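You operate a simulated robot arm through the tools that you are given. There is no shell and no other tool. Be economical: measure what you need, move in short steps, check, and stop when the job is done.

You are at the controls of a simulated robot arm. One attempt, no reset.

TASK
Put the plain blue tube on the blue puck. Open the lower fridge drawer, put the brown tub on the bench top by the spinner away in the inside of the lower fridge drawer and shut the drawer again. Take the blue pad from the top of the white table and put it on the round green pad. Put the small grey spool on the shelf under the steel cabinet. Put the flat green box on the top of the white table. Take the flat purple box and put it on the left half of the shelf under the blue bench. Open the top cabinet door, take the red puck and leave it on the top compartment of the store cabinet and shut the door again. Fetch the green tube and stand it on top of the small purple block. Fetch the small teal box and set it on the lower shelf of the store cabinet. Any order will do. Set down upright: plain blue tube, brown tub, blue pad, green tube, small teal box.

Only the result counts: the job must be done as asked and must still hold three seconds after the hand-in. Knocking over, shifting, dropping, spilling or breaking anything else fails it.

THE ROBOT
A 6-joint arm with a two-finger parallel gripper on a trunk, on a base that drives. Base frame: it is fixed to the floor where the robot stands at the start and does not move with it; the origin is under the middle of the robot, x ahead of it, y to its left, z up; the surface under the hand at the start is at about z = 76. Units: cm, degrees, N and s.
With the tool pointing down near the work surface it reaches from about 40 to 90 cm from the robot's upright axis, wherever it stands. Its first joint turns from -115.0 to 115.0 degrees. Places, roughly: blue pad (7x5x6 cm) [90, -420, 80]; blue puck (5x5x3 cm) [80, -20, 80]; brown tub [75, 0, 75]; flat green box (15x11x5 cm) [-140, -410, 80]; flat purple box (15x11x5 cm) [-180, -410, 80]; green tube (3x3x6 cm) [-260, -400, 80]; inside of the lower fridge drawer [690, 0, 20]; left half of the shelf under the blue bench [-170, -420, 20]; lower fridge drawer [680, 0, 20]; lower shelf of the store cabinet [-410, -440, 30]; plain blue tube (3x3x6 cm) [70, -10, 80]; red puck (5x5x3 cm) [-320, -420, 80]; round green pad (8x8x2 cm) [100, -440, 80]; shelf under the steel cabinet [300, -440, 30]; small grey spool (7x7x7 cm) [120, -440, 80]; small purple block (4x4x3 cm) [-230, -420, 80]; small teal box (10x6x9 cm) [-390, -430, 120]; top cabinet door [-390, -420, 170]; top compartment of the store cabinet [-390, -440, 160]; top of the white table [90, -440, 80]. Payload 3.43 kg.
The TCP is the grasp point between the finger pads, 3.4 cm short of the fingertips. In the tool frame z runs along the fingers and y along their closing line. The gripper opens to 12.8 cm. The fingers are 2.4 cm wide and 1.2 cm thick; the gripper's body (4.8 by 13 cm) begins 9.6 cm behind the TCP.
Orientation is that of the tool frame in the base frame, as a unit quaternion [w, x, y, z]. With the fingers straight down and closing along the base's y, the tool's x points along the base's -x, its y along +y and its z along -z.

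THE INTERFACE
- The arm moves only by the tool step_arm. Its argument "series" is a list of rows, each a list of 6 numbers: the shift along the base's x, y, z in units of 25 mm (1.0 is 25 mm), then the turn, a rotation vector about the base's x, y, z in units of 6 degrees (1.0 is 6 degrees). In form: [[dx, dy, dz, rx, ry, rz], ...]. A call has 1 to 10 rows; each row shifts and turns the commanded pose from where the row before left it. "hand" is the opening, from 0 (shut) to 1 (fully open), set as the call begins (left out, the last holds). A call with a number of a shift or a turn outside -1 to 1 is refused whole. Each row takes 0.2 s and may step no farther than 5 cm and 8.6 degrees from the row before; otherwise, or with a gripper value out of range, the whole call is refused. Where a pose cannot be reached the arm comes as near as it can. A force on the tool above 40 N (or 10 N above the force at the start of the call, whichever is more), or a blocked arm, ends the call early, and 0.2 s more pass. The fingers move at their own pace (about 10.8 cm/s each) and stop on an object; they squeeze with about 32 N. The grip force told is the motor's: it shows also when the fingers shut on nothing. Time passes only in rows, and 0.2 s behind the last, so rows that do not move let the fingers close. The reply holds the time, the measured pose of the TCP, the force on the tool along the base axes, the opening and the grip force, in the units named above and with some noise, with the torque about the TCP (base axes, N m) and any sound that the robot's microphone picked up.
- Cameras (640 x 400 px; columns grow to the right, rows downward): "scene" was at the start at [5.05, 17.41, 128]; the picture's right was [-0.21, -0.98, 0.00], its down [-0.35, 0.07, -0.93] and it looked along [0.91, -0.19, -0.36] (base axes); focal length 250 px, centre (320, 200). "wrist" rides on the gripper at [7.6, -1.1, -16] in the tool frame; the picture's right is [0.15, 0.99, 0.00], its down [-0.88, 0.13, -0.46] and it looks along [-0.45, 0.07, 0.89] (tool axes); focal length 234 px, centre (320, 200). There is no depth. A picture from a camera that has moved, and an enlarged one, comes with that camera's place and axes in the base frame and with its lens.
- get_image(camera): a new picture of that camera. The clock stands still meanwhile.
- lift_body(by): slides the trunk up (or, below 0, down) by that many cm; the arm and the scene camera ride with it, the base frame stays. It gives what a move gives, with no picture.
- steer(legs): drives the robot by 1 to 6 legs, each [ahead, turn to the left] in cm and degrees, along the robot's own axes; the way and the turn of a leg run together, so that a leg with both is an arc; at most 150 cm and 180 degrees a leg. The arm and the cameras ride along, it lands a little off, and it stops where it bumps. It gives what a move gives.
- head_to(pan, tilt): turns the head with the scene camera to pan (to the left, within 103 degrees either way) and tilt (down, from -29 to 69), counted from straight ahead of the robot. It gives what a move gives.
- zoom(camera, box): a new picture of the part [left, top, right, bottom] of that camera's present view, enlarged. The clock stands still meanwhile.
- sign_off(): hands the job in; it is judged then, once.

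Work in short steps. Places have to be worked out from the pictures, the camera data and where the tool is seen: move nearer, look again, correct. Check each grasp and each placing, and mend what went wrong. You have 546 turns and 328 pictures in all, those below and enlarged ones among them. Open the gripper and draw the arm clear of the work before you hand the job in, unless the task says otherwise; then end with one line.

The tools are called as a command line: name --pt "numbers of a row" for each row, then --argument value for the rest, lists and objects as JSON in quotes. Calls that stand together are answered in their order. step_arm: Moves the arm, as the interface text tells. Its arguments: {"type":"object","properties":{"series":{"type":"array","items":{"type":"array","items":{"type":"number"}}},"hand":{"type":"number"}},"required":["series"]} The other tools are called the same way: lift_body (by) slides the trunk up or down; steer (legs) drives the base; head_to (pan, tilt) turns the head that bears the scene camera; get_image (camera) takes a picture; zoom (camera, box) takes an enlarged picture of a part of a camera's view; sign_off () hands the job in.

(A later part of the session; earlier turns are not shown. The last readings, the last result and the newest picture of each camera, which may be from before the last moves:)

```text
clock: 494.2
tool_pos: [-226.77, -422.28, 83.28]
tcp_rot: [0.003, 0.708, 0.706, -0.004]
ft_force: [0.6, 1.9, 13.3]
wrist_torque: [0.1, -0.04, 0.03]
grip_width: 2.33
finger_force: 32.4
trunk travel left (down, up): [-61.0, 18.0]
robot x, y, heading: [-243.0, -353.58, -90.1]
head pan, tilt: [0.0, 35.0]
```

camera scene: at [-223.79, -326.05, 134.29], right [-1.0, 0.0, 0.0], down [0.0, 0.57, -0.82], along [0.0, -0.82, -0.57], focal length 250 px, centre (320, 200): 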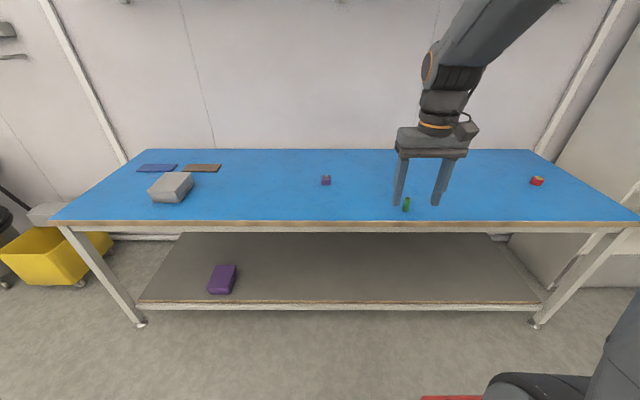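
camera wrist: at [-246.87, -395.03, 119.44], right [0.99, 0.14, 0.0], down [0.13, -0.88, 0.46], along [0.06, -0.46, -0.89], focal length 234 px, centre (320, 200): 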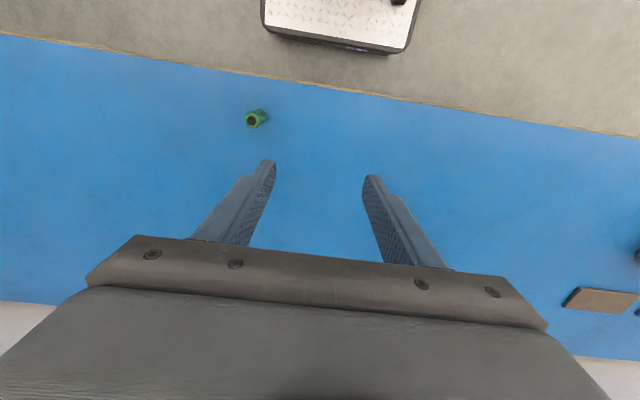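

Seated (13 N). Release and rise.

step_arm --pt "0 0 0.05 0 0 0"

step_arm --pt "0 0 0 0 0 0" --pt "0 0 0 0 0 0" --pt "0 0 0.4 0 0 0" --pt "0 0 0.8 0 0 0" --pt "0 0 1 0 0 0" --pt "0 0 1 0 0 0" --pt "0 0 1 0 0 0" --pt "0 0 1 0 0 0" --pt "0 0 1 0 0 0" --hand 0.36

get_image --camera "scene"

zoom --camera "scene" --box '[304, 200, 352, 230]'

```text
clock: 494.6
tool_pos: [-226.74, -422.24, 83.28]
tcp_rot: [0.002, 0.709, 0.706, -0.003]
ft_force: [0.9, -0.1, 7.5]
wrist_torque: [-0.04, -0.08, 0.0]
grip_width: 2.33
finger_force: 32.0
trunk travel left (down, up): [-61.0, 18.0]
robot x, y, heading: [-243.49, -353.42, -90.1]
head pan, tilt: [0.0, 35.0]
```

```text
clock: 496.6
tool_pos: [-226.81, -422.23, 98.74]
tcp_rot: [0.002, 0.709, 0.705, -0.002]
ft_force: [0.7, -0.7, 0.4]
wrist_torque: [0.02, -0.01, 0.03]
grip_width: 4.61
finger_force: 0.1
trunk travel left (down, up): [-61.0, 18.0]
robot x, y, heading: [-243.36, -353.37, -90.3]
head pan, tilt: [0.0, 35.0]
```

```text
176 pictures are left
camera scene: at [-223.86, -356.07, 134.29], right [-1.0, 0.0, 0.0], down [0.0, 0.57, -0.82], along [0.0, -0.82, -0.57], focal length 250 px, centre (320, 200)
```

scene: 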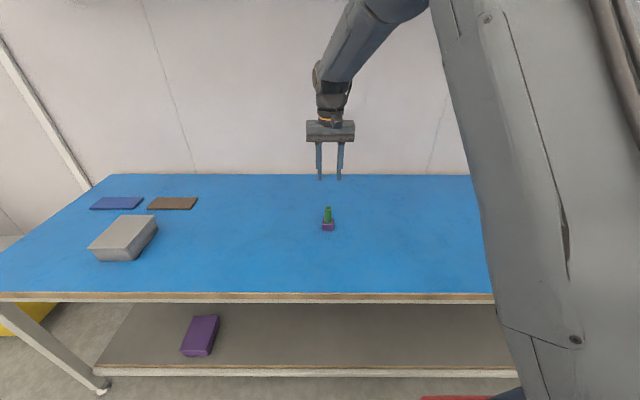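

```text
13.33 times, centred on (328, 215) of scene
camera zoom: at [-223.86, -356.07, 134.29], right [-1.0, 0.0, 0.0], down [0.0, 0.57, -0.82], along [0.0, -0.82, -0.57], focal length 3338 px, centre (213, 0)
```

zoom: 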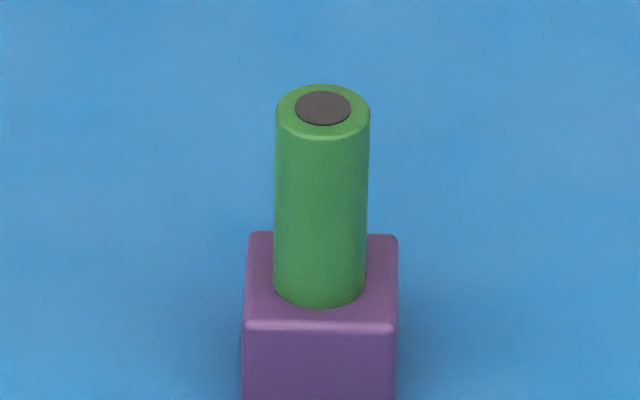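

Tube seated perfectly. Tuck and drive over to inspect the store cabinet.

step_arm --pt "-0.6 0.8 0.5 0 0 0" --pt "-0.7 0.9 0.5 0 0 0" --pt "-0.7 0.9 0.5 0 0 0" --pt "-0.7 0.9 0 0 0 0" --pt "-0.7 0.9 0 0 0 0" --pt "-0.7 0.9 0 0 0 0" --pt "-0.7 0.9 0 0 0 0" --pt "-0.7 0.9 0 0 0 0" --pt "-0.7 0.9 0 0 0 0"

steer --legs '[[-50, 0], [0, -60]]'

head_to --pan 20 --tilt 10

get_image --camera "scene"

```text
clock: 498.6
tool_pos: [-242.18, -402.15, 102.54]
tcp_rot: [0.002, 0.709, 0.706, -0.003]
ft_force: [0.1, -1.1, -0.1]
wrist_torque: [0.04, 0.02, 0.04]
grip_width: 4.61
finger_force: 0.2
trunk travel left (down, up): [-61.0, 18.0]
robot x, y, heading: [-243.27, -353.12, -90.0]
head pan, tilt: [0.0, 35.0]
```

```text
clock: 504.2
tool_pos: [-284.55, -329.23, 102.55]
tcp_rot: [0.001, 0.965, 0.263, -0.003]
ft_force: [-0.5, 0.2, 0.0]
wrist_torque: [0.02, 0.01, -0.01]
grip_width: 4.6
finger_force: 0.1
trunk travel left (down, up): [-61.0, 18.0]
robot x, y, heading: [-243.51, -303.23, -149.4]
head pan, tilt: [0.0, 35.0]
```

```text
clock: 505.1
tool_pos: [-284.69, -329.21, 102.53]
tcp_rot: [0.001, 0.965, 0.263, -0.004]
ft_force: [-0.8, 0.0, -0.5]
wrist_torque: [0.02, 0.03, 0.01]
grip_width: 4.63
finger_force: 0.0
trunk travel left (down, up): [-61.0, 18.0]
robot x, y, heading: [-243.2, -303.39, -149.7]
head pan, tilt: [20.0, 10.0]
```

```text
174 pictures are left
camera scene: at [-233.76, -324.12, 138.3], right [-0.77, 0.63, 0.0], down [0.11, 0.13, -0.98], along [-0.62, -0.76, -0.17], focal length 250 px, centre (320, 200)
```

scene: 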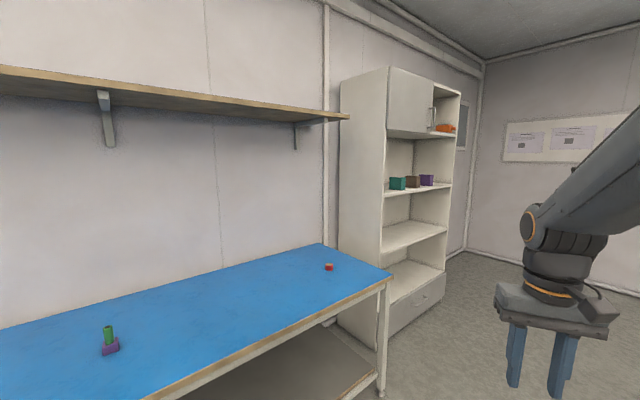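

Drive to face the cabinet.

steer --legs '[[0, -31], [75, 0], [75, 0], [0, 90]]'

head_to --pan 0 --tilt 0

get_image --camera "scene"

head_to --pan 0 --tilt 35

get_image --camera "scene"

```text
clock: 518.1
tool_pos: [-392.99, -351.17, 102.56]
tcp_rot: [0.003, 0.717, 0.697, -0.002]
ft_force: [0.5, 0.0, -0.1]
wrist_torque: [0.0, 0.0, 0.01]
grip_width: 4.62
finger_force: 0.0
trunk travel left (down, up): [-61.0, 18.0]
robot x, y, heading: [-392.48, -302.16, -91.5]
head pan, tilt: [20.0, 10.0]
```

```text
clock: 518.9
tool_pos: [-393.01, -351.09, 102.46]
tcp_rot: [0.002, 0.717, 0.697, -0.003]
ft_force: [0.1, -0.1, 0.5]
wrist_torque: [0.01, 0.01, -0.03]
grip_width: 4.62
finger_force: 0.0
trunk travel left (down, up): [-61.0, 18.0]
robot x, y, heading: [-393.0, -302.26, -91.3]
head pan, tilt: [0.0, 0.0]
```

```text
173 pictures are left
camera scene: at [-373.5, -305.6, 139.9], right [-1.0, 0.03, 0.0], down [0.0, 0.0, -1.0], along [-0.03, -1.0, 0.0], focal length 250 px, centre (320, 200)
```

scene: 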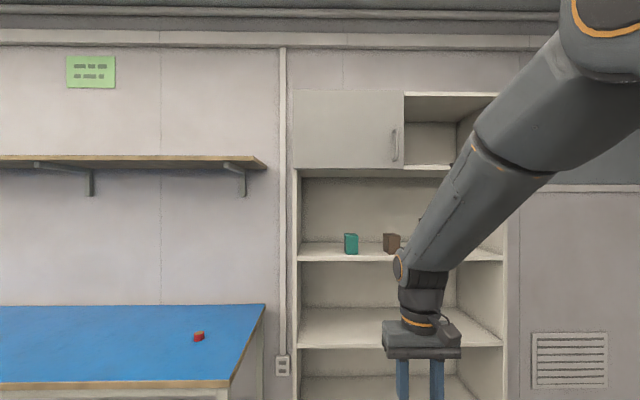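

```text
clock: 519.9
tool_pos: [-392.9, -351.11, 102.49]
tcp_rot: [0.002, 0.717, 0.697, -0.002]
ft_force: [0.0, -0.9, 0.7]
wrist_torque: [0.01, -0.01, 0.0]
grip_width: 4.63
finger_force: 0.1
trunk travel left (down, up): [-61.0, 18.0]
robot x, y, heading: [-393.12, -302.1, -91.5]
head pan, tilt: [0.0, 35.0]
```

```text
172 pictures are left
camera scene: at [-373.5, -305.4, 134.3], right [-1.0, 0.03, 0.0], down [0.01, 0.57, -0.82], along [-0.02, -0.82, -0.57], focal length 250 px, centre (320, 200)
```

scene: 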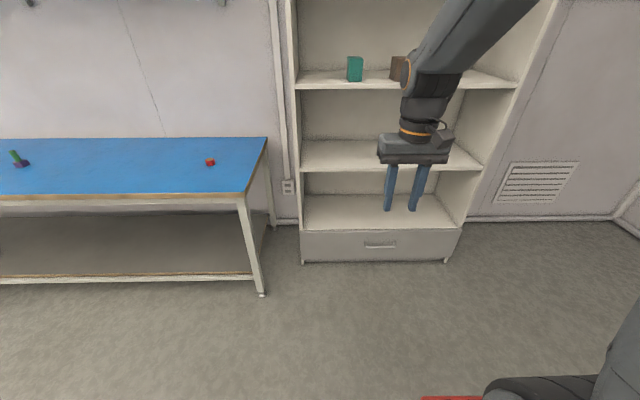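

Cabinet x −364..−465, front y≈−421; door covers x −364..−416, z 155–191, vertical handle at x≈−411.6, z 158–173, hinge on the +x side. I'll use a horizontal tool. First square up, raise the trunk, and roll the tool 180° so the camera ends on top.

steer --legs '[[0, 1.4]]'

lift_body --by 18

step_arm --pt "0 0 0 0 0 1" --pt "0 0 0 0 0 1" --pt "0 0 0 0 0 1" --pt "0 0 0 0 0 1" --pt "0 0 0 0 0 1" --pt "0 0 0 0 0 1" --pt "0 0 0 0 0 1" --pt "0 0 0 0 0 1" --pt "0 0 0 0 0 1" --pt "0 0 0 0 0 1"

step_arm --pt "0 0 0 0 0 1" --pt "0 0 0 0 0 1" --pt "0 0 0 0 0 1" --pt "0 0 0 0 0 1" --pt "0 0 0 0 0 1" --pt "0 0 0 0 0 1" --pt "0 0 0 0 0 1" --pt "0 0 0 0 0 1" --pt "0 0 0 0 0 1" --pt "0 0 0 0 0 1"

step_arm --pt "0 0 0 0 0 1" --pt "0 0 0 0 0 1" --pt "0 0 0 0 0 1" --pt "0 0 0 0 0 1" --pt "0 0 0 0 0 1" --pt "0 0 0 0 0 1" --pt "0 0 0 0 0 1" --pt "0 0 0 0 0 1" --pt "0 0 0 0 0 1" --pt "0 0 0 0 0 1"

```text
clock: 520.7
tool_pos: [-391.67, -351.14, 102.4]
tcp_rot: [0.002, 0.709, 0.705, -0.003]
ft_force: [-0.5, -0.4, 0.2]
wrist_torque: [0.03, 0.0, 0.0]
grip_width: 4.61
finger_force: 0.1
trunk travel left (down, up): [-61.0, 18.0]
robot x, y, heading: [-392.62, -302.17, -90.0]
head pan, tilt: [0.0, 35.0]
```

```text
clock: 522.7
tool_pos: [-391.83, -351.08, 120.54]
tcp_rot: [0.002, 0.708, 0.706, -0.001]
ft_force: [0.0, 0.0, -0.2]
wrist_torque: [0.01, 0.01, 0.06]
grip_width: 4.61
finger_force: 0.1
trunk travel left (down, up): [-79.0, 0.0]
robot x, y, heading: [-392.77, -302.36, -89.9]
head pan, tilt: [0.0, 35.0]
```

```text
clock: 524.9
tool_pos: [-391.75, -351.09, 120.5]
tcp_rot: [0.003, 0.26, 0.966, -0.001]
ft_force: [0.7, -0.9, -0.3]
wrist_torque: [0.0, 0.0, 0.03]
grip_width: 4.62
finger_force: 0.0
trunk travel left (down, up): [-79.0, 0.0]
robot x, y, heading: [-392.73, -302.55, -89.9]
head pan, tilt: [0.0, 35.0]
```

```text
clock: 527.1
tool_pos: [-391.7, -351.15, 120.49]
tcp_rot: [0.002, -0.258, 0.966, 0.001]
ft_force: [0.3, 0.3, 0.3]
wrist_torque: [0.01, -0.02, -0.01]
grip_width: 4.63
finger_force: 0.0
trunk travel left (down, up): [-79.0, 0.0]
robot x, y, heading: [-392.91, -302.34, -90.0]
head pan, tilt: [0.0, 35.0]
```

```text
clock: 529.3
tool_pos: [-389.15, -350.81, 120.43]
tcp_rot: [-0.008, -0.699, 0.715, 0.011]
ft_force: [0.6, -0.3, -0.1]
wrist_torque: [0.03, -0.02, -0.01]
grip_width: 4.6
finger_force: 0.1
out of reach, approached as far as the arm can: row 10
trunk travel left (down, up): [-79.0, 0.0]
robot x, y, heading: [-392.54, -302.64, -89.9]
head pan, tilt: [0.0, 35.0]
```

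Roll done. Now pitch the tool to horizontal (pointing −y) while extending and rising.

step_arm --pt "0 -0.9 1 -1 0 0" --pt "0 -0.9 1 -1 0 0" --pt "0 -0.9 1 -1 0 0" --pt "0 -0.9 1 -1 0 0" --pt "0 -0.9 1 -1 0 0" --pt "0 -0.9 1 -1 0 0" --pt "0 -0.9 1 -1 0 0" --pt "0 -0.9 1 -1 0 0"

step_arm --pt "0 -0.9 1 -1 0 0" --pt "0 -0.9 1 -1 0 0" --pt "0 -0.9 1 -1 0 0" --pt "0 -0.9 1 -1 0 0" --pt "0 -0.9 1 -1 0 0" --pt "0 -0.9 1 -1 0 0" --pt "0 -0.9 1 -1 0 0"

get_image --camera "wrist"

head_to --pan 0 --tilt 0

get_image --camera "scene"

```text
clock: 531.1
tool_pos: [-388.09, -368.8, 140.4]
tcp_rot: [-0.285, -0.646, 0.648, -0.287]
ft_force: [0.1, 0.1, -0.1]
wrist_torque: [0.0, -0.01, -0.01]
grip_width: 4.61
finger_force: 0.0
out of reach, approached as far as the arm can: row 1
trunk travel left (down, up): [-79.0, 0.0]
robot x, y, heading: [-392.79, -302.18, -90.1]
head pan, tilt: [0.0, 35.0]
```

```text
clock: 532.7
tool_pos: [-388.11, -384.37, 157.79]
tcp_rot: [-0.497, -0.5, 0.503, -0.5]
ft_force: [0.4, -0.1, 0.5]
wrist_torque: [0.02, 0.02, -0.01]
grip_width: 4.62
finger_force: 0.1
trunk travel left (down, up): [-79.0, 0.0]
robot x, y, heading: [-392.91, -302.66, -90.1]
head pan, tilt: [0.0, 35.0]
```

```text
171 pictures are left
camera wrist: at [-387.0, -368.55, 165.53], right [-0.99, 0.0, 0.14], down [-0.13, 0.46, -0.88], along [-0.07, -0.89, -0.46], focal length 234 px, centre (320, 200)
```

wrist: 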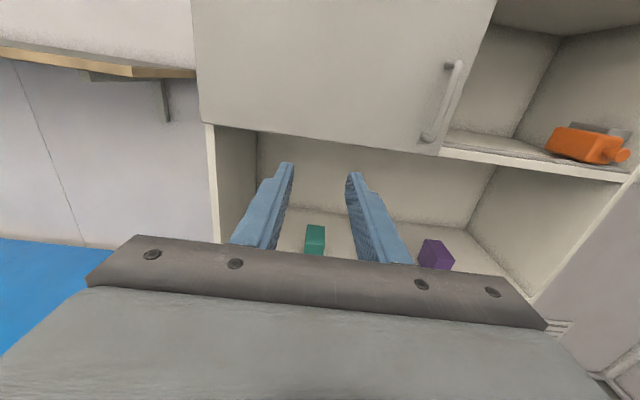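

```text
clock: 533.7
tool_pos: [-388.18, -384.47, 157.76]
tcp_rot: [-0.498, -0.5, 0.503, -0.499]
ft_force: [0.2, -0.1, 0.2]
wrist_torque: [0.02, 0.0, 0.0]
grip_width: 4.6
finger_force: 0.0
trunk travel left (down, up): [-79.0, 0.0]
robot x, y, heading: [-392.99, -302.4, -90.3]
head pan, tilt: [0.0, 0.0]
```

```text
170 pictures are left
camera scene: at [-373.43, -300.11, 157.9], right [-1.0, 0.0, 0.0], down [0.0, 0.0, -1.0], along [0.0, -1.0, 0.0], focal length 250 px, centre (320, 200)
```

scene: 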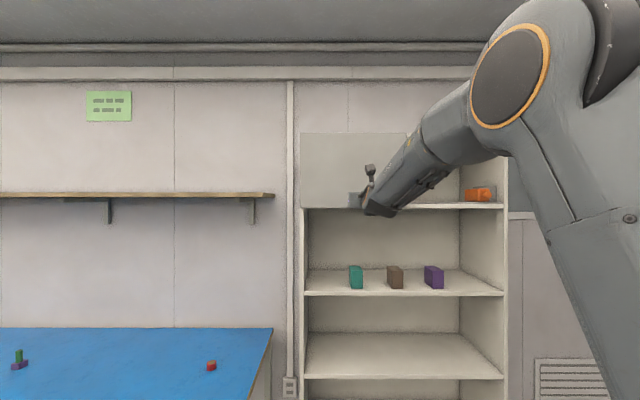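

Tool horizontal with camera above. Handle ≈(-410.7, y≈-417, z 158–171). Shift x −22.6, z +6 and approach by driving 24 cm.

step_arm --pt "-0.9 0 0.3 0 0 0" --pt "-0.9 0 0.3 0 0 0" --pt "-0.9 0 0.3 0 0 0" --pt "-0.9 0 0.3 0 0 0" --pt "-0.9 0 0.3 0 0 0" --pt "-0.9 0 0.3 0 0 0" --pt "-0.9 0 0.3 0 0 0" --pt "-0.9 0 0.3 0 0 0" --pt "-0.9 0 0.3 0 0 0" --pt "-0.9 0 0 0 0 0" --hand 0.5

steer --legs '[[22, 0]]'

get_image --camera "wrist"

get_image --camera "scene"

```text
clock: 535.9
tool_pos: [-395.62, -386.5, 168.64]
tcp_rot: [-0.493, -0.505, 0.512, -0.49]
ft_force: [0.2, 0.1, 0.3]
wrist_torque: [-0.01, -0.03, -0.03]
grip_width: 6.39
finger_force: 0.1
out of reach, approached as far as the arm can: row 1, 2, 3, 4, 5, 6, 7, 8, 9, 10
trunk travel left (down, up): [-79.0, 0.0]
robot x, y, heading: [-392.57, -302.52, -90.2]
head pan, tilt: [0.0, 0.0]
```

```text
clock: 537.5
tool_pos: [-395.76, -408.39, 168.58]
tcp_rot: [-0.494, -0.504, 0.513, -0.489]
ft_force: [-0.8, 0.4, 0.5]
wrist_torque: [0.01, 0.01, 0.01]
grip_width: 6.4
finger_force: 0.1
trunk travel left (down, up): [-79.0, 0.0]
robot x, y, heading: [-392.76, -324.41, -90.2]
head pan, tilt: [0.0, 0.0]
```

```text
169 pictures are left
camera wrist: at [-394.4, -392.66, 176.68], right [-0.99, 0.01, 0.14], down [-0.12, 0.49, -0.87], along [-0.08, -0.87, -0.48], focal length 234 px, centre (320, 200)
```

wrist: 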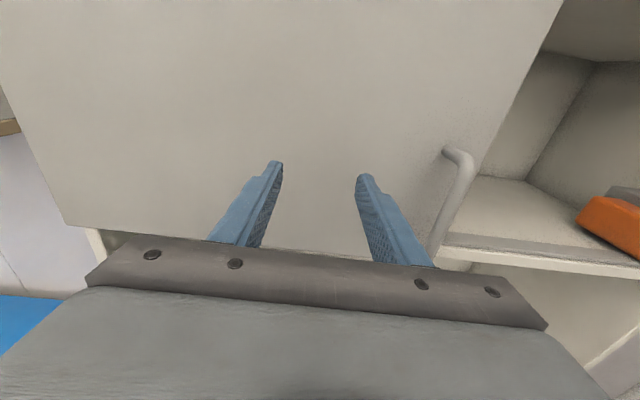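

```text
168 pictures are left
camera scene: at [-373.48, -322.07, 157.9], right [-1.0, 0.0, 0.0], down [0.0, 0.0, -1.0], along [0.0, -1.0, 0.0], focal length 250 px, centre (320, 200)
```

scene: 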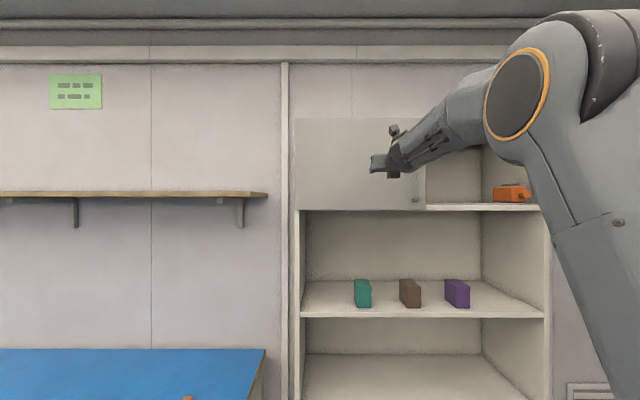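

Arm reach is limited here. Retract y by 8, shift x −14.7 and z −4; then re-drive.

step_arm --pt "-0.4 0.8 -0.2 0 0 0" --pt "-0.6 0.8 -0.2 0 0 0" --pt "-0.7 0.8 -0.2 0 0 0" --pt "-0.8 0.8 -0.2 0 0 0" --pt "-0.8 0 -0.2 0 0 0" --pt "-0.8 0 -0.2 0 0 0" --pt "-0.9 0 -0.2 0 0 0" --pt "-0.9 0 -0.2 0 0 0"

get_image --camera "wrist"

```text
clock: 539.4
tool_pos: [-410.08, -401.16, 164.72]
tcp_rot: [-0.494, -0.504, 0.512, -0.49]
ft_force: [0.3, -0.1, -0.2]
wrist_torque: [0.03, 0.01, -0.01]
grip_width: 6.37
finger_force: 0.0
out of reach, approached as far as the arm can: row 1
trunk travel left (down, up): [-79.0, 0.0]
robot x, y, heading: [-393.01, -324.32, -90.2]
head pan, tilt: [0.0, 0.0]
```

```text
167 pictures are left
camera wrist: at [-408.65, -385.53, 172.84], right [-0.99, 0.01, 0.14], down [-0.12, 0.49, -0.87], along [-0.08, -0.87, -0.48], focal length 234 px, centre (320, 200)
```

wrist: 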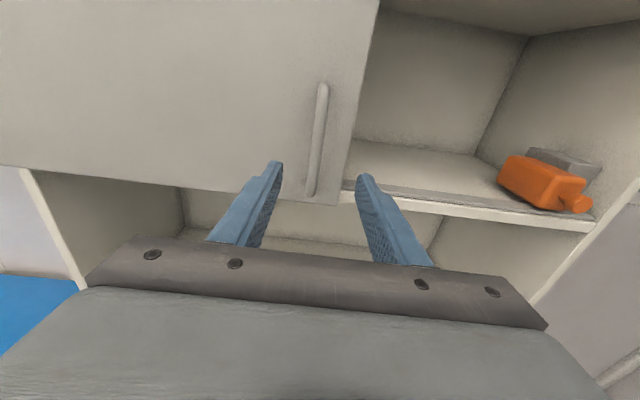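

Handle lies between the fingers. Drive 12 cm closer and check.

steer --legs '[[11, 0]]'

get_image --camera "wrist"

zoom --camera "scene" --box '[340, 120, 500, 220]'

```text
clock: 540.5
tool_pos: [-410.01, -412.21, 164.77]
tcp_rot: [-0.494, -0.504, 0.513, -0.489]
ft_force: [0.2, 0.0, 0.7]
wrist_torque: [0.01, -0.02, -0.02]
grip_width: 6.41
finger_force: 0.0
trunk travel left (down, up): [-79.0, 0.0]
robot x, y, heading: [-393.07, -335.21, -90.4]
head pan, tilt: [0.0, 0.0]
```

```text
166 pictures are left
camera wrist: at [-408.71, -396.52, 172.83], right [-0.99, 0.01, 0.14], down [-0.12, 0.49, -0.87], along [-0.08, -0.87, -0.48], focal length 234 px, centre (320, 200)
```

wrist: 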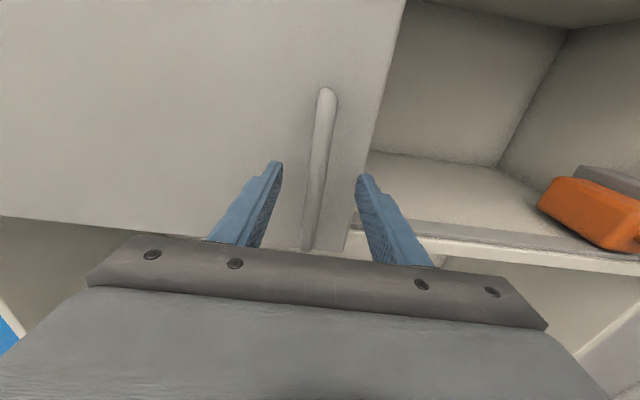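

```text
4.00 times, centred on (420, 170) of scene
camera zoom: at [-373.52, -333.07, 157.91], right [-1.0, 0.0, 0.0], down [0.0, 0.0, -1.0], along [0.0, -1.0, 0.0], focal length 1002 px, centre (-80, 320)
```

zoom: 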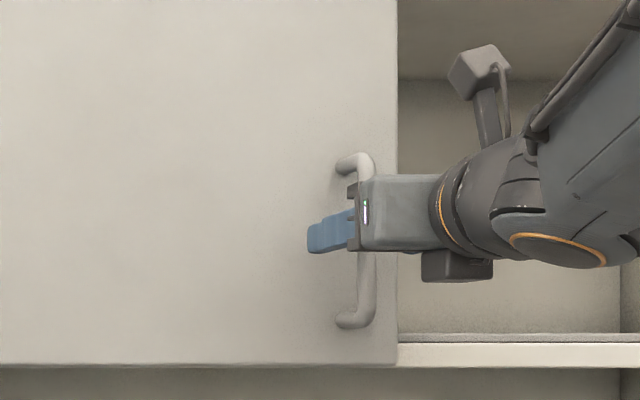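

Bar at y≈−414.4, door face ≈−419.5. Advance 1.5 cm and grip.

step_arm --pt "0.1 -0.3 0 0 0 0" --pt "0 -0.3 0 0 0 0"

step_arm --pt "0 0 0 0 0 0" --pt "0 0 0 0 0 0" --pt "0 0 0 0 0 0" --pt "0 0 0 0 0 0" --hand 0

get_image --camera "wrist"

```text
clock: 541.1
tool_pos: [-409.88, -413.77, 164.62]
tcp_rot: [-0.493, -0.505, 0.513, -0.489]
ft_force: [-0.6, -0.5, 0.4]
wrist_torque: [0.0, -0.01, 0.0]
grip_width: 6.42
finger_force: 0.1
trunk travel left (down, up): [-79.0, 0.0]
robot x, y, heading: [-393.13, -335.21, -90.2]
head pan, tilt: [0.0, 0.0]
```

```text
clock: 542.1
tool_pos: [-409.75, -413.76, 164.74]
tcp_rot: [-0.494, -0.504, 0.513, -0.489]
ft_force: [4.4, 0.3, -1.2]
wrist_torque: [-0.02, 0.33, 0.02]
grip_width: 1.39
finger_force: 45.2
trunk travel left (down, up): [-79.0, 0.0]
robot x, y, heading: [-393.09, -335.09, -90.0]
head pan, tilt: [0.0, 0.0]
```

```text
164 pictures are left
camera wrist: at [-408.37, -398.07, 172.81], right [-0.99, 0.01, 0.14], down [-0.12, 0.49, -0.86], along [-0.08, -0.87, -0.48], focal length 234 px, centre (320, 200)
```

wrist: 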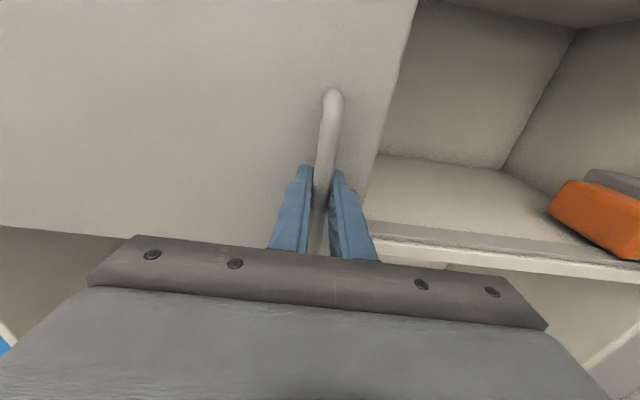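

Handle gripped. Swing the door open along the arc (hinge ≈(-364.5,-420)), first 15°.

step_arm --pt "0.15 0.94 0 0 0 -0.5" --pt "0.2 0.94 0 0 0 -0.5" --pt "0.25 0.92 0 0 0 -0.5" --pt "0.3 0.91 0 0 0 -0.5" --pt "0.34 0.89 0 0 0 -0.5"

get_image --camera "scene"

get_image --camera "wrist"

```text
clock: 543.2
tool_pos: [-407.54, -404.41, 164.58]
tcp_rot: [-0.535, -0.457, 0.558, -0.441]
ft_force: [17.7, -7.9, -0.8]
wrist_torque: [0.55, 0.05, 0.15]
grip_width: 1.36
finger_force: 45.0
out of reach, approached as far as the arm can: row 4, 5
trunk travel left (down, up): [-79.0, 0.0]
robot x, y, heading: [-392.79, -334.97, -89.7]
head pan, tilt: [0.0, 0.0]
stopped in row 5: the force on the tool passed its limit at 57 N (the readings are from after the stop); the commanded pose is now the measured one
```

```text
163 pictures are left
camera scene: at [-373.33, -333.11, 157.88], right [-1.0, 0.0, 0.0], down [0.0, 0.0, -1.0], along [0.0, -1.0, 0.0], focal length 250 px, centre (320, 200)
```

scene: 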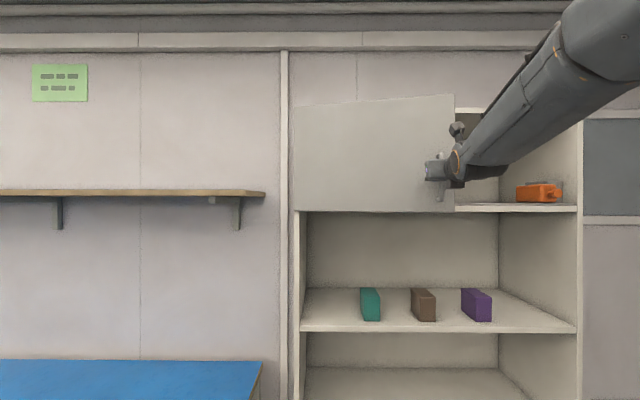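

```text
162 pictures are left
camera wrist: at [-403.36, -389.29, 172.88], right [-0.97, 0.19, 0.14], down [-0.03, 0.51, -0.86], along [-0.24, -0.84, -0.49], focal length 234 px, centre (320, 200)
```

wrist: 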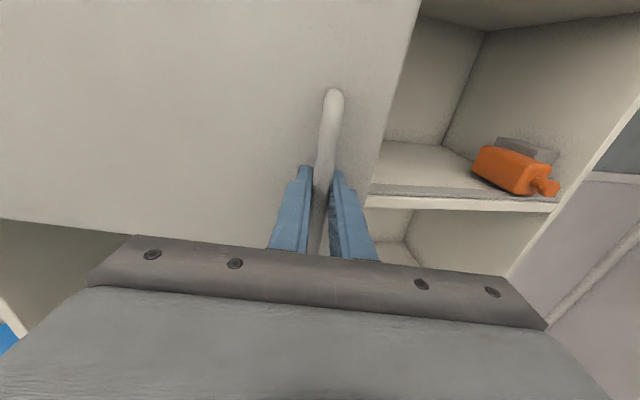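

Door ≈12° open; yaw limit reached, but the round bar can slip in the grip. Continue by backing the base in small arcs that follow the handle's path.

steer --legs '[[-2.9, 0.9], [-3.2, 1.2], [-3.1, 1.4]]'

get_image --camera "scene"

```text
clock: 544.5
tool_pos: [-405.63, -399.96, 164.66]
tcp_rot: [-0.529, -0.464, 0.552, -0.447]
ft_force: [12.2, -4.3, 0.1]
wrist_torque: [-0.09, 0.18, 0.12]
grip_width: 1.38
finger_force: 45.1
trunk travel left (down, up): [-79.0, 0.0]
robot x, y, heading: [-392.73, -330.66, -87.9]
head pan, tilt: [0.0, 0.0]
stopped in leg 2: the force on the tool passed its limit at 62 N (the readings are from after the stop); the commanded pose is now the measured one
```

```text
161 pictures are left
camera scene: at [-373.52, -327.68, 157.89], right [-1.0, -0.04, 0.0], down [0.0, 0.0, -1.0], along [0.04, -1.0, 0.0], focal length 250 px, centre (320, 200)
```

scene: 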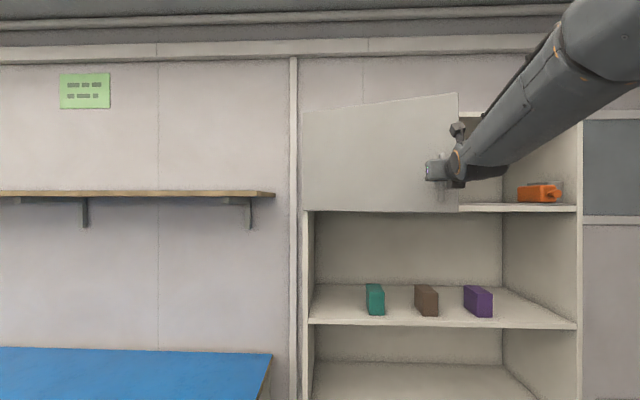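

Following the arc (≈18.5°). Continue with slightly more turn.

steer --legs '[[-2.7, 1.6], [-3.0, 1.6]]'

steer --legs '[[-2.9, 1.7]]'

```text
clock: 545.7
tool_pos: [-402.71, -394.79, 164.58]
tcp_rot: [-0.516, -0.478, 0.54, -0.463]
ft_force: [-15.5, 11.1, -5.7]
wrist_torque: [-0.04, 0.27, 0.08]
grip_width: 1.38
finger_force: 44.9
trunk travel left (down, up): [-79.0, 0.0]
robot x, y, heading: [-393.0, -324.57, -84.8]
head pan, tilt: [0.0, 0.0]
```

```text
clock: 546.6
tool_pos: [-400.85, -392.18, 164.6]
tcp_rot: [-0.509, -0.486, 0.533, -0.47]
ft_force: [-6.4, 5.6, 0.1]
wrist_torque: [0.04, 0.08, 0.05]
grip_width: 1.39
finger_force: 45.3
trunk travel left (down, up): [-79.0, 0.0]
robot x, y, heading: [-393.73, -321.94, -83.2]
head pan, tilt: [0.0, 0.0]
```

θ≈30°. Continue in pairs of legs.

steer --legs '[[-2.8, 2.0], [-2.5, 2.1]]'

steer --legs '[[-2.3, 2.25], [-2.1, 2.4]]'

get_image --camera "scene"

```text
clock: 547.8
tool_pos: [-396.56, -387.25, 164.65]
tcp_rot: [-0.492, -0.505, 0.515, -0.488]
ft_force: [0.8, -1.1, 0.9]
wrist_torque: [-0.3, -0.08, -0.18]
grip_width: 1.34
finger_force: 45.3
trunk travel left (down, up): [-79.0, 0.0]
robot x, y, heading: [-394.5, -316.7, -79.0]
head pan, tilt: [0.0, 0.0]
```

```text
clock: 549.0
tool_pos: [-391.68, -382.92, 164.64]
tcp_rot: [0.472, 0.525, -0.494, 0.507]
ft_force: [9.4, -13.6, 5.1]
wrist_torque: [0.13, -0.31, -0.08]
grip_width: 1.36
finger_force: 44.8
trunk travel left (down, up): [-79.0, 0.0]
robot x, y, heading: [-395.41, -312.82, -74.5]
head pan, tilt: [0.0, 0.0]
```

```text
160 pictures are left
camera scene: at [-377.27, -305.13, 157.9], right [-0.96, -0.27, 0.0], down [0.0, 0.0, -1.0], along [0.27, -0.96, 0.0], focal length 250 px, centre (320, 200)
```

scene: 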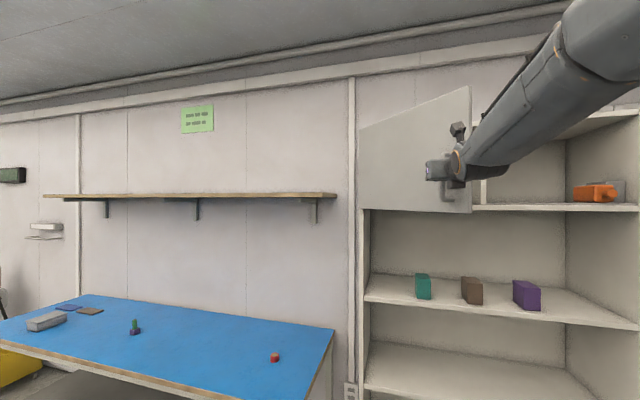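

θ≈46°. Continue to ≈58°.

steer --legs '[[-1.4, 2.45], [-1.4, 2.6]]'

steer --legs '[[-1.0, 2.65]]'

get_image --camera "wrist"

```text
clock: 550.2
tool_pos: [-386.51, -379.66, 164.72]
tcp_rot: [0.45, 0.546, -0.47, 0.527]
ft_force: [0.4, -1.9, -4.1]
wrist_torque: [-0.02, -0.41, -0.23]
grip_width: 1.35
finger_force: 45.2
trunk travel left (down, up): [-79.0, 0.0]
robot x, y, heading: [-396.36, -309.64, -69.3]
head pan, tilt: [0.0, 0.0]
```

```text
clock: 551.0
tool_pos: [-383.59, -378.24, 164.82]
tcp_rot: [0.438, 0.556, -0.458, 0.537]
ft_force: [0.4, -2.6, -1.0]
wrist_torque: [0.24, -0.41, -0.18]
grip_width: 1.37
finger_force: 45.3
trunk travel left (down, up): [-79.0, 0.0]
robot x, y, heading: [-396.85, -308.71, -66.8]
head pan, tilt: [0.0, 0.0]
```

```text
159 pictures are left
camera wrist: at [-385.63, -362.6, 172.89], right [-0.97, -0.2, 0.14], down [-0.22, 0.46, -0.86], along [0.11, -0.87, -0.49], focal length 234 px, centre (320, 200)
```

wrist: 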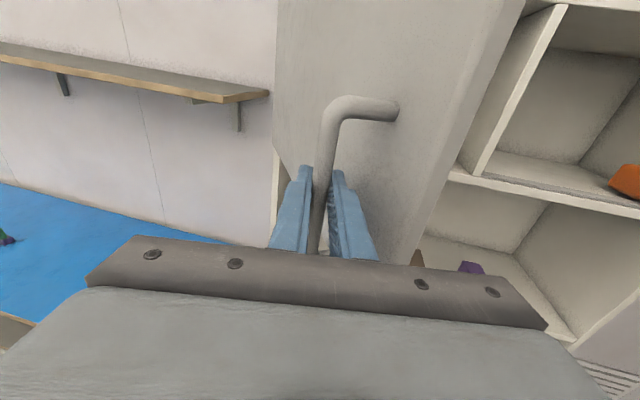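

θ≈58° with negligible force. Release the handle and back off.

step_arm --pt "0 0 0 0 0 0" --pt "0 0 0 0 0 0" --hand 0.3

steer --legs '[[-14, 0]]'

get_image --camera "scene"

get_image --camera "wrist"

```text
clock: 551.6
tool_pos: [-383.63, -378.18, 164.75]
tcp_rot: [0.438, 0.557, -0.459, 0.537]
ft_force: [-0.4, -0.2, -0.3]
wrist_torque: [-0.01, -0.02, 0.0]
grip_width: 3.84
finger_force: 0.1
trunk travel left (down, up): [-79.0, 0.0]
robot x, y, heading: [-396.55, -309.05, -66.9]
head pan, tilt: [0.0, 0.0]
```

```text
clock: 552.9
tool_pos: [-389.26, -365.27, 164.67]
tcp_rot: [0.437, 0.558, -0.457, 0.538]
ft_force: [0.2, 0.3, -0.5]
wrist_torque: [-0.02, 0.01, -0.02]
grip_width: 3.83
finger_force: 0.0
trunk travel left (down, up): [-79.0, 0.0]
robot x, y, heading: [-402.03, -295.96, -66.6]
head pan, tilt: [0.0, 0.0]
```

```text
158 pictures are left
camera scene: at [-385.31, -286.16, 157.9], right [-0.92, -0.4, 0.0], down [0.0, 0.0, -1.0], along [0.4, -0.92, 0.0], focal length 250 px, centre (320, 200)
```

scene: 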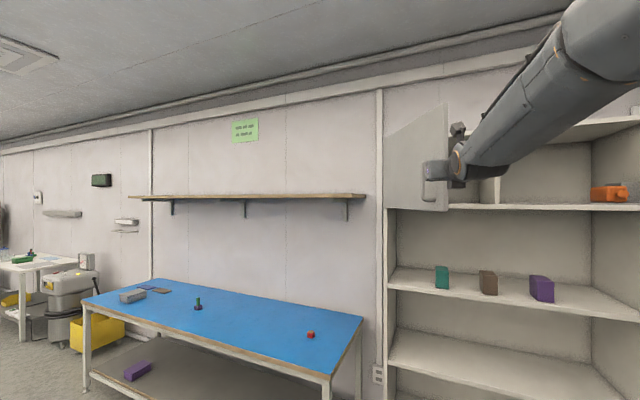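

```text
157 pictures are left
camera wrist: at [-391.1, -349.68, 172.89], right [-0.97, -0.2, 0.14], down [-0.22, 0.46, -0.86], along [0.11, -0.87, -0.49], focal length 234 px, centre (320, 200)
```

wrist: 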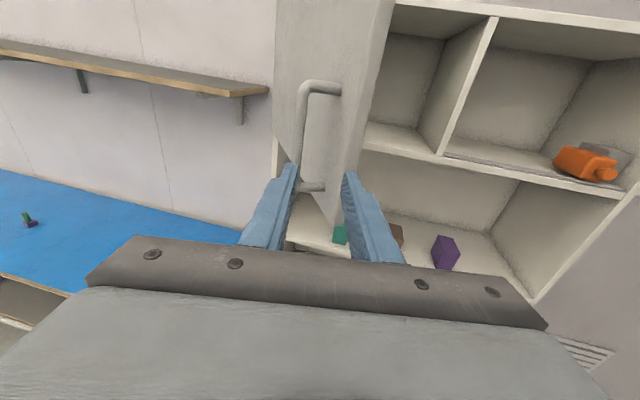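

Door ≈58° open. Turn the base back to −90°, move forward and push the inner face of the door toward +x to widen.

steer --legs '[[0, -23.5], [20, 0]]'

step_arm --pt "0.8 0 0 0 0 0" --pt "0.8 0 0 0 0 0" --pt "0.8 0 0 0 0 0" --pt "0.8 0 0 0 0 0" --hand 0

get_image --camera "wrist"

get_image --camera "scene"

```text
clock: 555.7
tool_pos: [-417.96, -384.81, 164.58]
tcp_rot: [-0.538, -0.452, 0.562, -0.437]
ft_force: [1.0, -0.2, 0.3]
wrist_torque: [-0.01, 0.0, 0.01]
grip_width: 3.83
finger_force: 0.0
trunk travel left (down, up): [-79.0, 0.0]
robot x, y, heading: [-402.36, -316.38, -90.2]
head pan, tilt: [0.0, 0.0]
```

```text
clock: 556.7
tool_pos: [-415.76, -383.79, 165.68]
tcp_rot: [-0.531, -0.458, 0.557, -0.444]
ft_force: [0.5, 0.4, -0.2]
wrist_torque: [0.02, -0.01, 0.01]
grip_width: 0.02
finger_force: 32.0
out of reach, approached as far as the arm can: row 1, 2, 3, 4
trunk travel left (down, up): [-79.0, 0.0]
robot x, y, heading: [-402.3, -316.34, -90.5]
head pan, tilt: [0.0, 0.0]
```

```text
156 pictures are left
camera wrist: at [-411.87, -368.57, 173.76], right [-0.97, 0.18, 0.14], down [-0.03, 0.51, -0.86], along [-0.22, -0.84, -0.49], focal length 234 px, centre (320, 200)
```

wrist: 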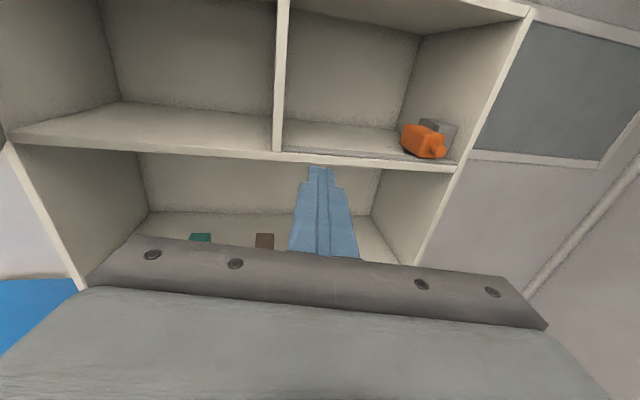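

```text
155 pictures are left
camera scene: at [-382.87, -313.87, 157.91], right [-1.0, 0.0, 0.0], down [0.0, 0.0, -1.0], along [0.0, -1.0, 0.0], focal length 250 px, centre (320, 200)
```

scene: 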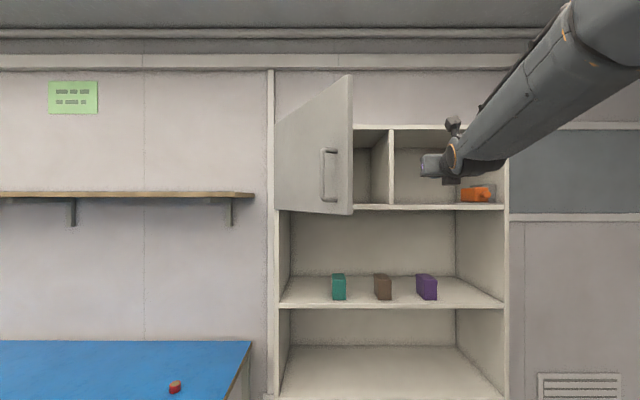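

Use a base turn (ccw) to sweep the hand against the door's inner face.

steer --legs '[[0, 26]]'

get_image --camera "wrist"

steer --legs '[[0, 12]]'

get_image --camera "wrist"

get_image --camera "scene"

```text
clock: 558.5
tool_pos: [-385.06, -382.93, 165.53]
tcp_rot: [0.418, 0.572, -0.441, 0.551]
ft_force: [0.3, -1.2, 0.4]
wrist_torque: [-0.01, 0.0, -0.01]
grip_width: 0.0
finger_force: 32.2
trunk travel left (down, up): [-79.0, 0.0]
robot x, y, heading: [-401.99, -315.86, -64.6]
head pan, tilt: [0.0, 0.0]
```

```text
154 pictures are left
camera wrist: at [-388.04, -367.52, 173.72], right [-0.95, -0.26, 0.14], down [-0.25, 0.44, -0.86], along [0.17, -0.86, -0.49], focal length 234 px, centre (320, 200)
```

wrist: 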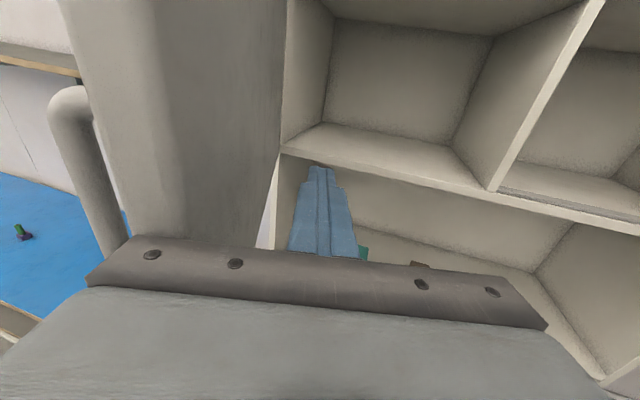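

```text
clock: 559.6
tool_pos: [-371.35, -377.84, 165.5]
tcp_rot: [0.358, 0.615, -0.378, 0.593]
ft_force: [0.1, 0.0, 0.4]
wrist_torque: [0.01, 0.01, -0.03]
grip_width: 0.0
finger_force: 32.1
trunk travel left (down, up): [-79.0, 0.0]
robot x, y, heading: [-402.38, -315.98, -52.6]
head pan, tilt: [0.0, 0.0]
```

```text
153 pictures are left
camera wrist: at [-377.57, -363.39, 173.73], right [-0.88, -0.46, 0.14], down [-0.34, 0.38, -0.86], along [0.34, -0.8, -0.49], focal length 234 px, centre (320, 200)
```

wrist: 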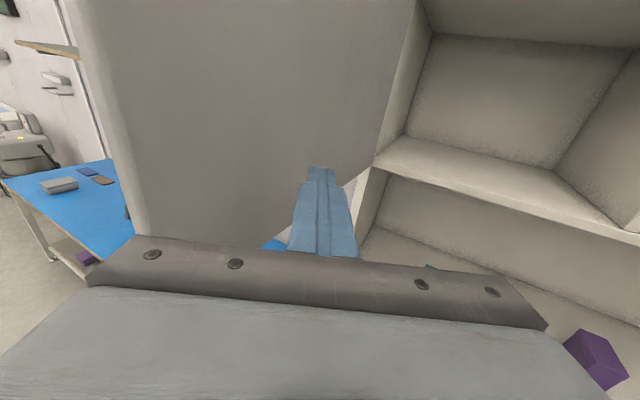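

```text
152 pictures are left
camera scene: at [-388.42, -302.37, 157.91], right [-0.79, -0.61, 0.0], down [0.0, 0.0, -1.0], along [0.61, -0.79, 0.0], focal length 250 px, centre (320, 200)
```

scene: 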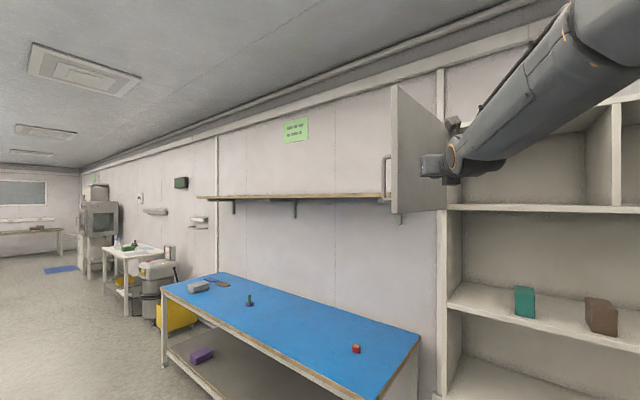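

Door ≈78° open. Push 9° more, then retreat.

steer --legs '[[0, 9]]'

steer --legs '[[0, -47]]'

get_image --camera "scene"

```text
clock: 560.7
tool_pos: [-362.22, -372.22, 165.44]
tcp_rot: [0.31, 0.643, -0.329, 0.619]
ft_force: [-0.5, 0.5, -1.4]
wrist_torque: [0.04, 0.03, -0.01]
grip_width: 0.0
finger_force: 31.6
trunk travel left (down, up): [-79.0, 0.0]
robot x, y, heading: [-402.34, -316.38, -43.1]
head pan, tilt: [0.0, 0.0]
```

```text
clock: 563.2
tool_pos: [-415.96, -383.79, 165.49]
tcp_rot: [-0.53, -0.459, 0.558, -0.443]
ft_force: [-0.6, -0.8, 0.5]
wrist_torque: [-0.01, 0.0, -0.01]
grip_width: 0.0
finger_force: 32.2
trunk travel left (down, up): [-79.0, 0.0]
robot x, y, heading: [-402.17, -316.11, -90.3]
head pan, tilt: [0.0, 0.0]
```

```text
151 pictures are left
camera scene: at [-382.88, -313.87, 157.9], right [-1.0, 0.0, 0.0], down [0.0, 0.0, -1.0], along [0.0, -1.0, 0.0], focal length 250 px, centre (320, 200)
```

scene: 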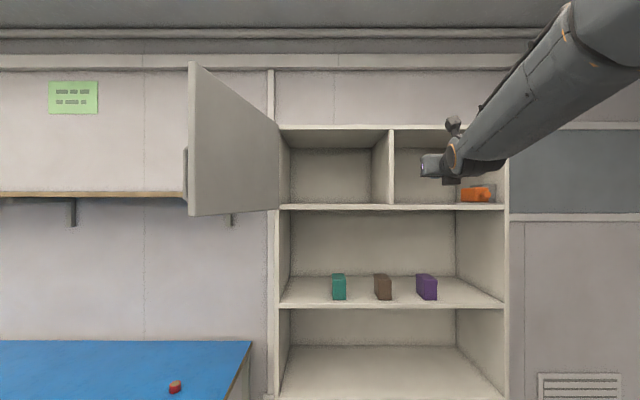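

Door is wide open (~105°). Unroll the tool 180° (back to the flexible configuration) before fetching the puck.

steer --legs '[[-25, 0]]'

step_arm --pt "0 0 0 0 -1 0" --pt "0 0 0 0 -1 0" --pt "0 0 0 0 -1 0" --pt "0 0 0 0 -1 0" --pt "0 0 0 0 -1 0" --pt "0 0 0 0 -1 0" --pt "0 0 0 0 -1 0" --pt "0 0 0 0 -1 0" --pt "0 0 0 0 -1 0" --pt "0 0 0 0 -1 0"

step_arm --pt "0 0 0 0 -1 0" --pt "0 0 0 0 -1 0" --pt "0 0 0 0 -1 0" --pt "0 0 0 0 -1 0" --pt "0 0 0 0 -1 0" --pt "0 0 0 0 -1 0" --pt "0 0 0 0 -1 0" --pt "0 0 0 0 -1 0" --pt "0 0 0 0 -1 0" --pt "0 0 0 0 -1 0"

step_arm --pt "0 0 0 0 -1 0" --pt "0 0 0 0 -1 0" --pt "0 0 0 0 -1 0" --pt "0 0 0 0 -1 0" --pt "0 0 0 0 -1 0" --pt "0 0 0 0 -1 0" --pt "0 0 0 0 -1 0" --pt "0 0 0 0 -1 0" --pt "0 0 0 0 -1 0" --pt "0 0 0 0 -1 0"

```text
clock: 565.0
tool_pos: [-415.79, -358.5, 165.43]
tcp_rot: [-0.532, -0.458, 0.558, -0.444]
ft_force: [0.2, 0.3, 0.3]
wrist_torque: [-0.05, 0.0, 0.02]
grip_width: 0.01
finger_force: 31.5
trunk travel left (down, up): [-79.0, 0.0]
robot x, y, heading: [-402.06, -290.57, -90.2]
head pan, tilt: [0.0, 0.0]
```

```text
clock: 567.2
tool_pos: [-415.79, -358.72, 165.44]
tcp_rot: [-0.181, -0.175, 0.749, -0.613]
ft_force: [-0.3, -0.6, 0.0]
wrist_torque: [-0.02, 0.0, -0.01]
grip_width: 0.02
finger_force: 32.1
trunk travel left (down, up): [-79.0, 0.0]
robot x, y, heading: [-401.7, -290.89, -90.5]
head pan, tilt: [0.0, 0.0]
```

```text
clock: 569.4
tool_pos: [-415.92, -358.57, 165.43]
tcp_rot: [0.218, 0.155, 0.738, -0.619]
ft_force: [1.4, 0.0, -0.2]
wrist_torque: [0.01, -0.03, -0.03]
grip_width: 0.0
finger_force: 31.9
trunk travel left (down, up): [-79.0, 0.0]
robot x, y, heading: [-402.18, -290.74, -90.2]
head pan, tilt: [0.0, 0.0]
```

```text
clock: 571.6
tool_pos: [-415.88, -358.63, 165.57]
tcp_rot: [0.559, 0.443, 0.531, -0.458]
ft_force: [0.0, 0.1, 0.6]
wrist_torque: [-0.02, -0.03, -0.05]
grip_width: 0.01
finger_force: 32.1
trunk travel left (down, up): [-79.0, 0.0]
robot x, y, heading: [-401.99, -290.95, -90.3]
head pan, tilt: [0.0, 0.0]
```

Unrolled. Correct yaw, pitch to 45° downward, and lower the arm and trunk for the puck.

step_arm --pt "0.4 0 0 0 0 -0.92" --pt "0.4 0 0 0 0 -0.91" --pt "0.4 0 -1 1 0 0" --pt "0.4 0 -1 1 0 0" --pt "0.4 0 -1 1 0 0" --pt "0.4 0 -1 1 0 0" --pt "0.4 0 -1 1 0 0" --pt "0.4 0 -1 1 0 0" --pt "0.4 0 -1 1 0 0" --pt "0.4 0 -1 1 0 0" --hand 0.62

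lift_body --by -20

steer --legs '[[-15, 0], [0, 90], [88, 0], [0, -90]]'

head_to --pan 0 --tilt 25

get_image --camera "scene"

```text
clock: 573.8
tool_pos: [-409.3, -357.79, 144.06]
tcp_rot: [0.284, 0.65, 0.655, -0.261]
ft_force: [-0.2, 0.3, -0.2]
wrist_torque: [-0.01, 0.0, -0.03]
grip_width: 7.96
finger_force: 0.0
out of reach, approached as far as the arm can: row 9, 10
trunk travel left (down, up): [-79.0, 0.0]
robot x, y, heading: [-402.14, -291.26, -90.2]
head pan, tilt: [0.0, 0.0]
```

```text
clock: 576.0
tool_pos: [-409.47, -363.33, 124.17]
tcp_rot: [0.284, 0.65, 0.655, -0.26]
ft_force: [-0.4, 0.6, -0.1]
wrist_torque: [0.0, 0.0, 0.03]
grip_width: 7.92
finger_force: 0.0
trunk travel left (down, up): [-59.0, 20.0]
robot x, y, heading: [-402.3, -290.67, -90.3]
head pan, tilt: [0.0, 0.0]
```

```text
clock: 589.2
tool_pos: [-322.89, -349.32, 124.16]
tcp_rot: [0.281, 0.655, 0.651, -0.261]
ft_force: [-1.0, 0.0, -0.6]
wrist_torque: [0.01, 0.0, 0.0]
grip_width: 7.92
finger_force: 0.0
trunk travel left (down, up): [-59.0, 20.0]
robot x, y, heading: [-315.04, -276.88, -90.7]
head pan, tilt: [0.0, 0.0]
```

```text
clock: 590.1
tool_pos: [-322.88, -349.27, 124.14]
tcp_rot: [0.282, 0.654, 0.652, -0.261]
ft_force: [0.9, 0.4, 0.5]
wrist_torque: [0.0, 0.02, -0.01]
grip_width: 7.94
finger_force: 0.1
trunk travel left (down, up): [-59.0, 20.0]
robot x, y, heading: [-314.92, -276.88, -90.8]
head pan, tilt: [0.0, 25.0]
```

```text
150 pictures are left
camera scene: at [-295.56, -280.6, 133.87], right [-1.0, 0.02, 0.0], down [0.01, 0.42, -0.91], along [-0.01, -0.91, -0.42], focal length 250 px, centre (320, 200)
```

scene: 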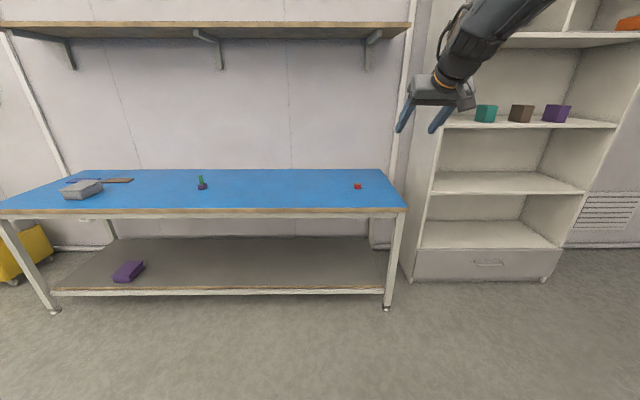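

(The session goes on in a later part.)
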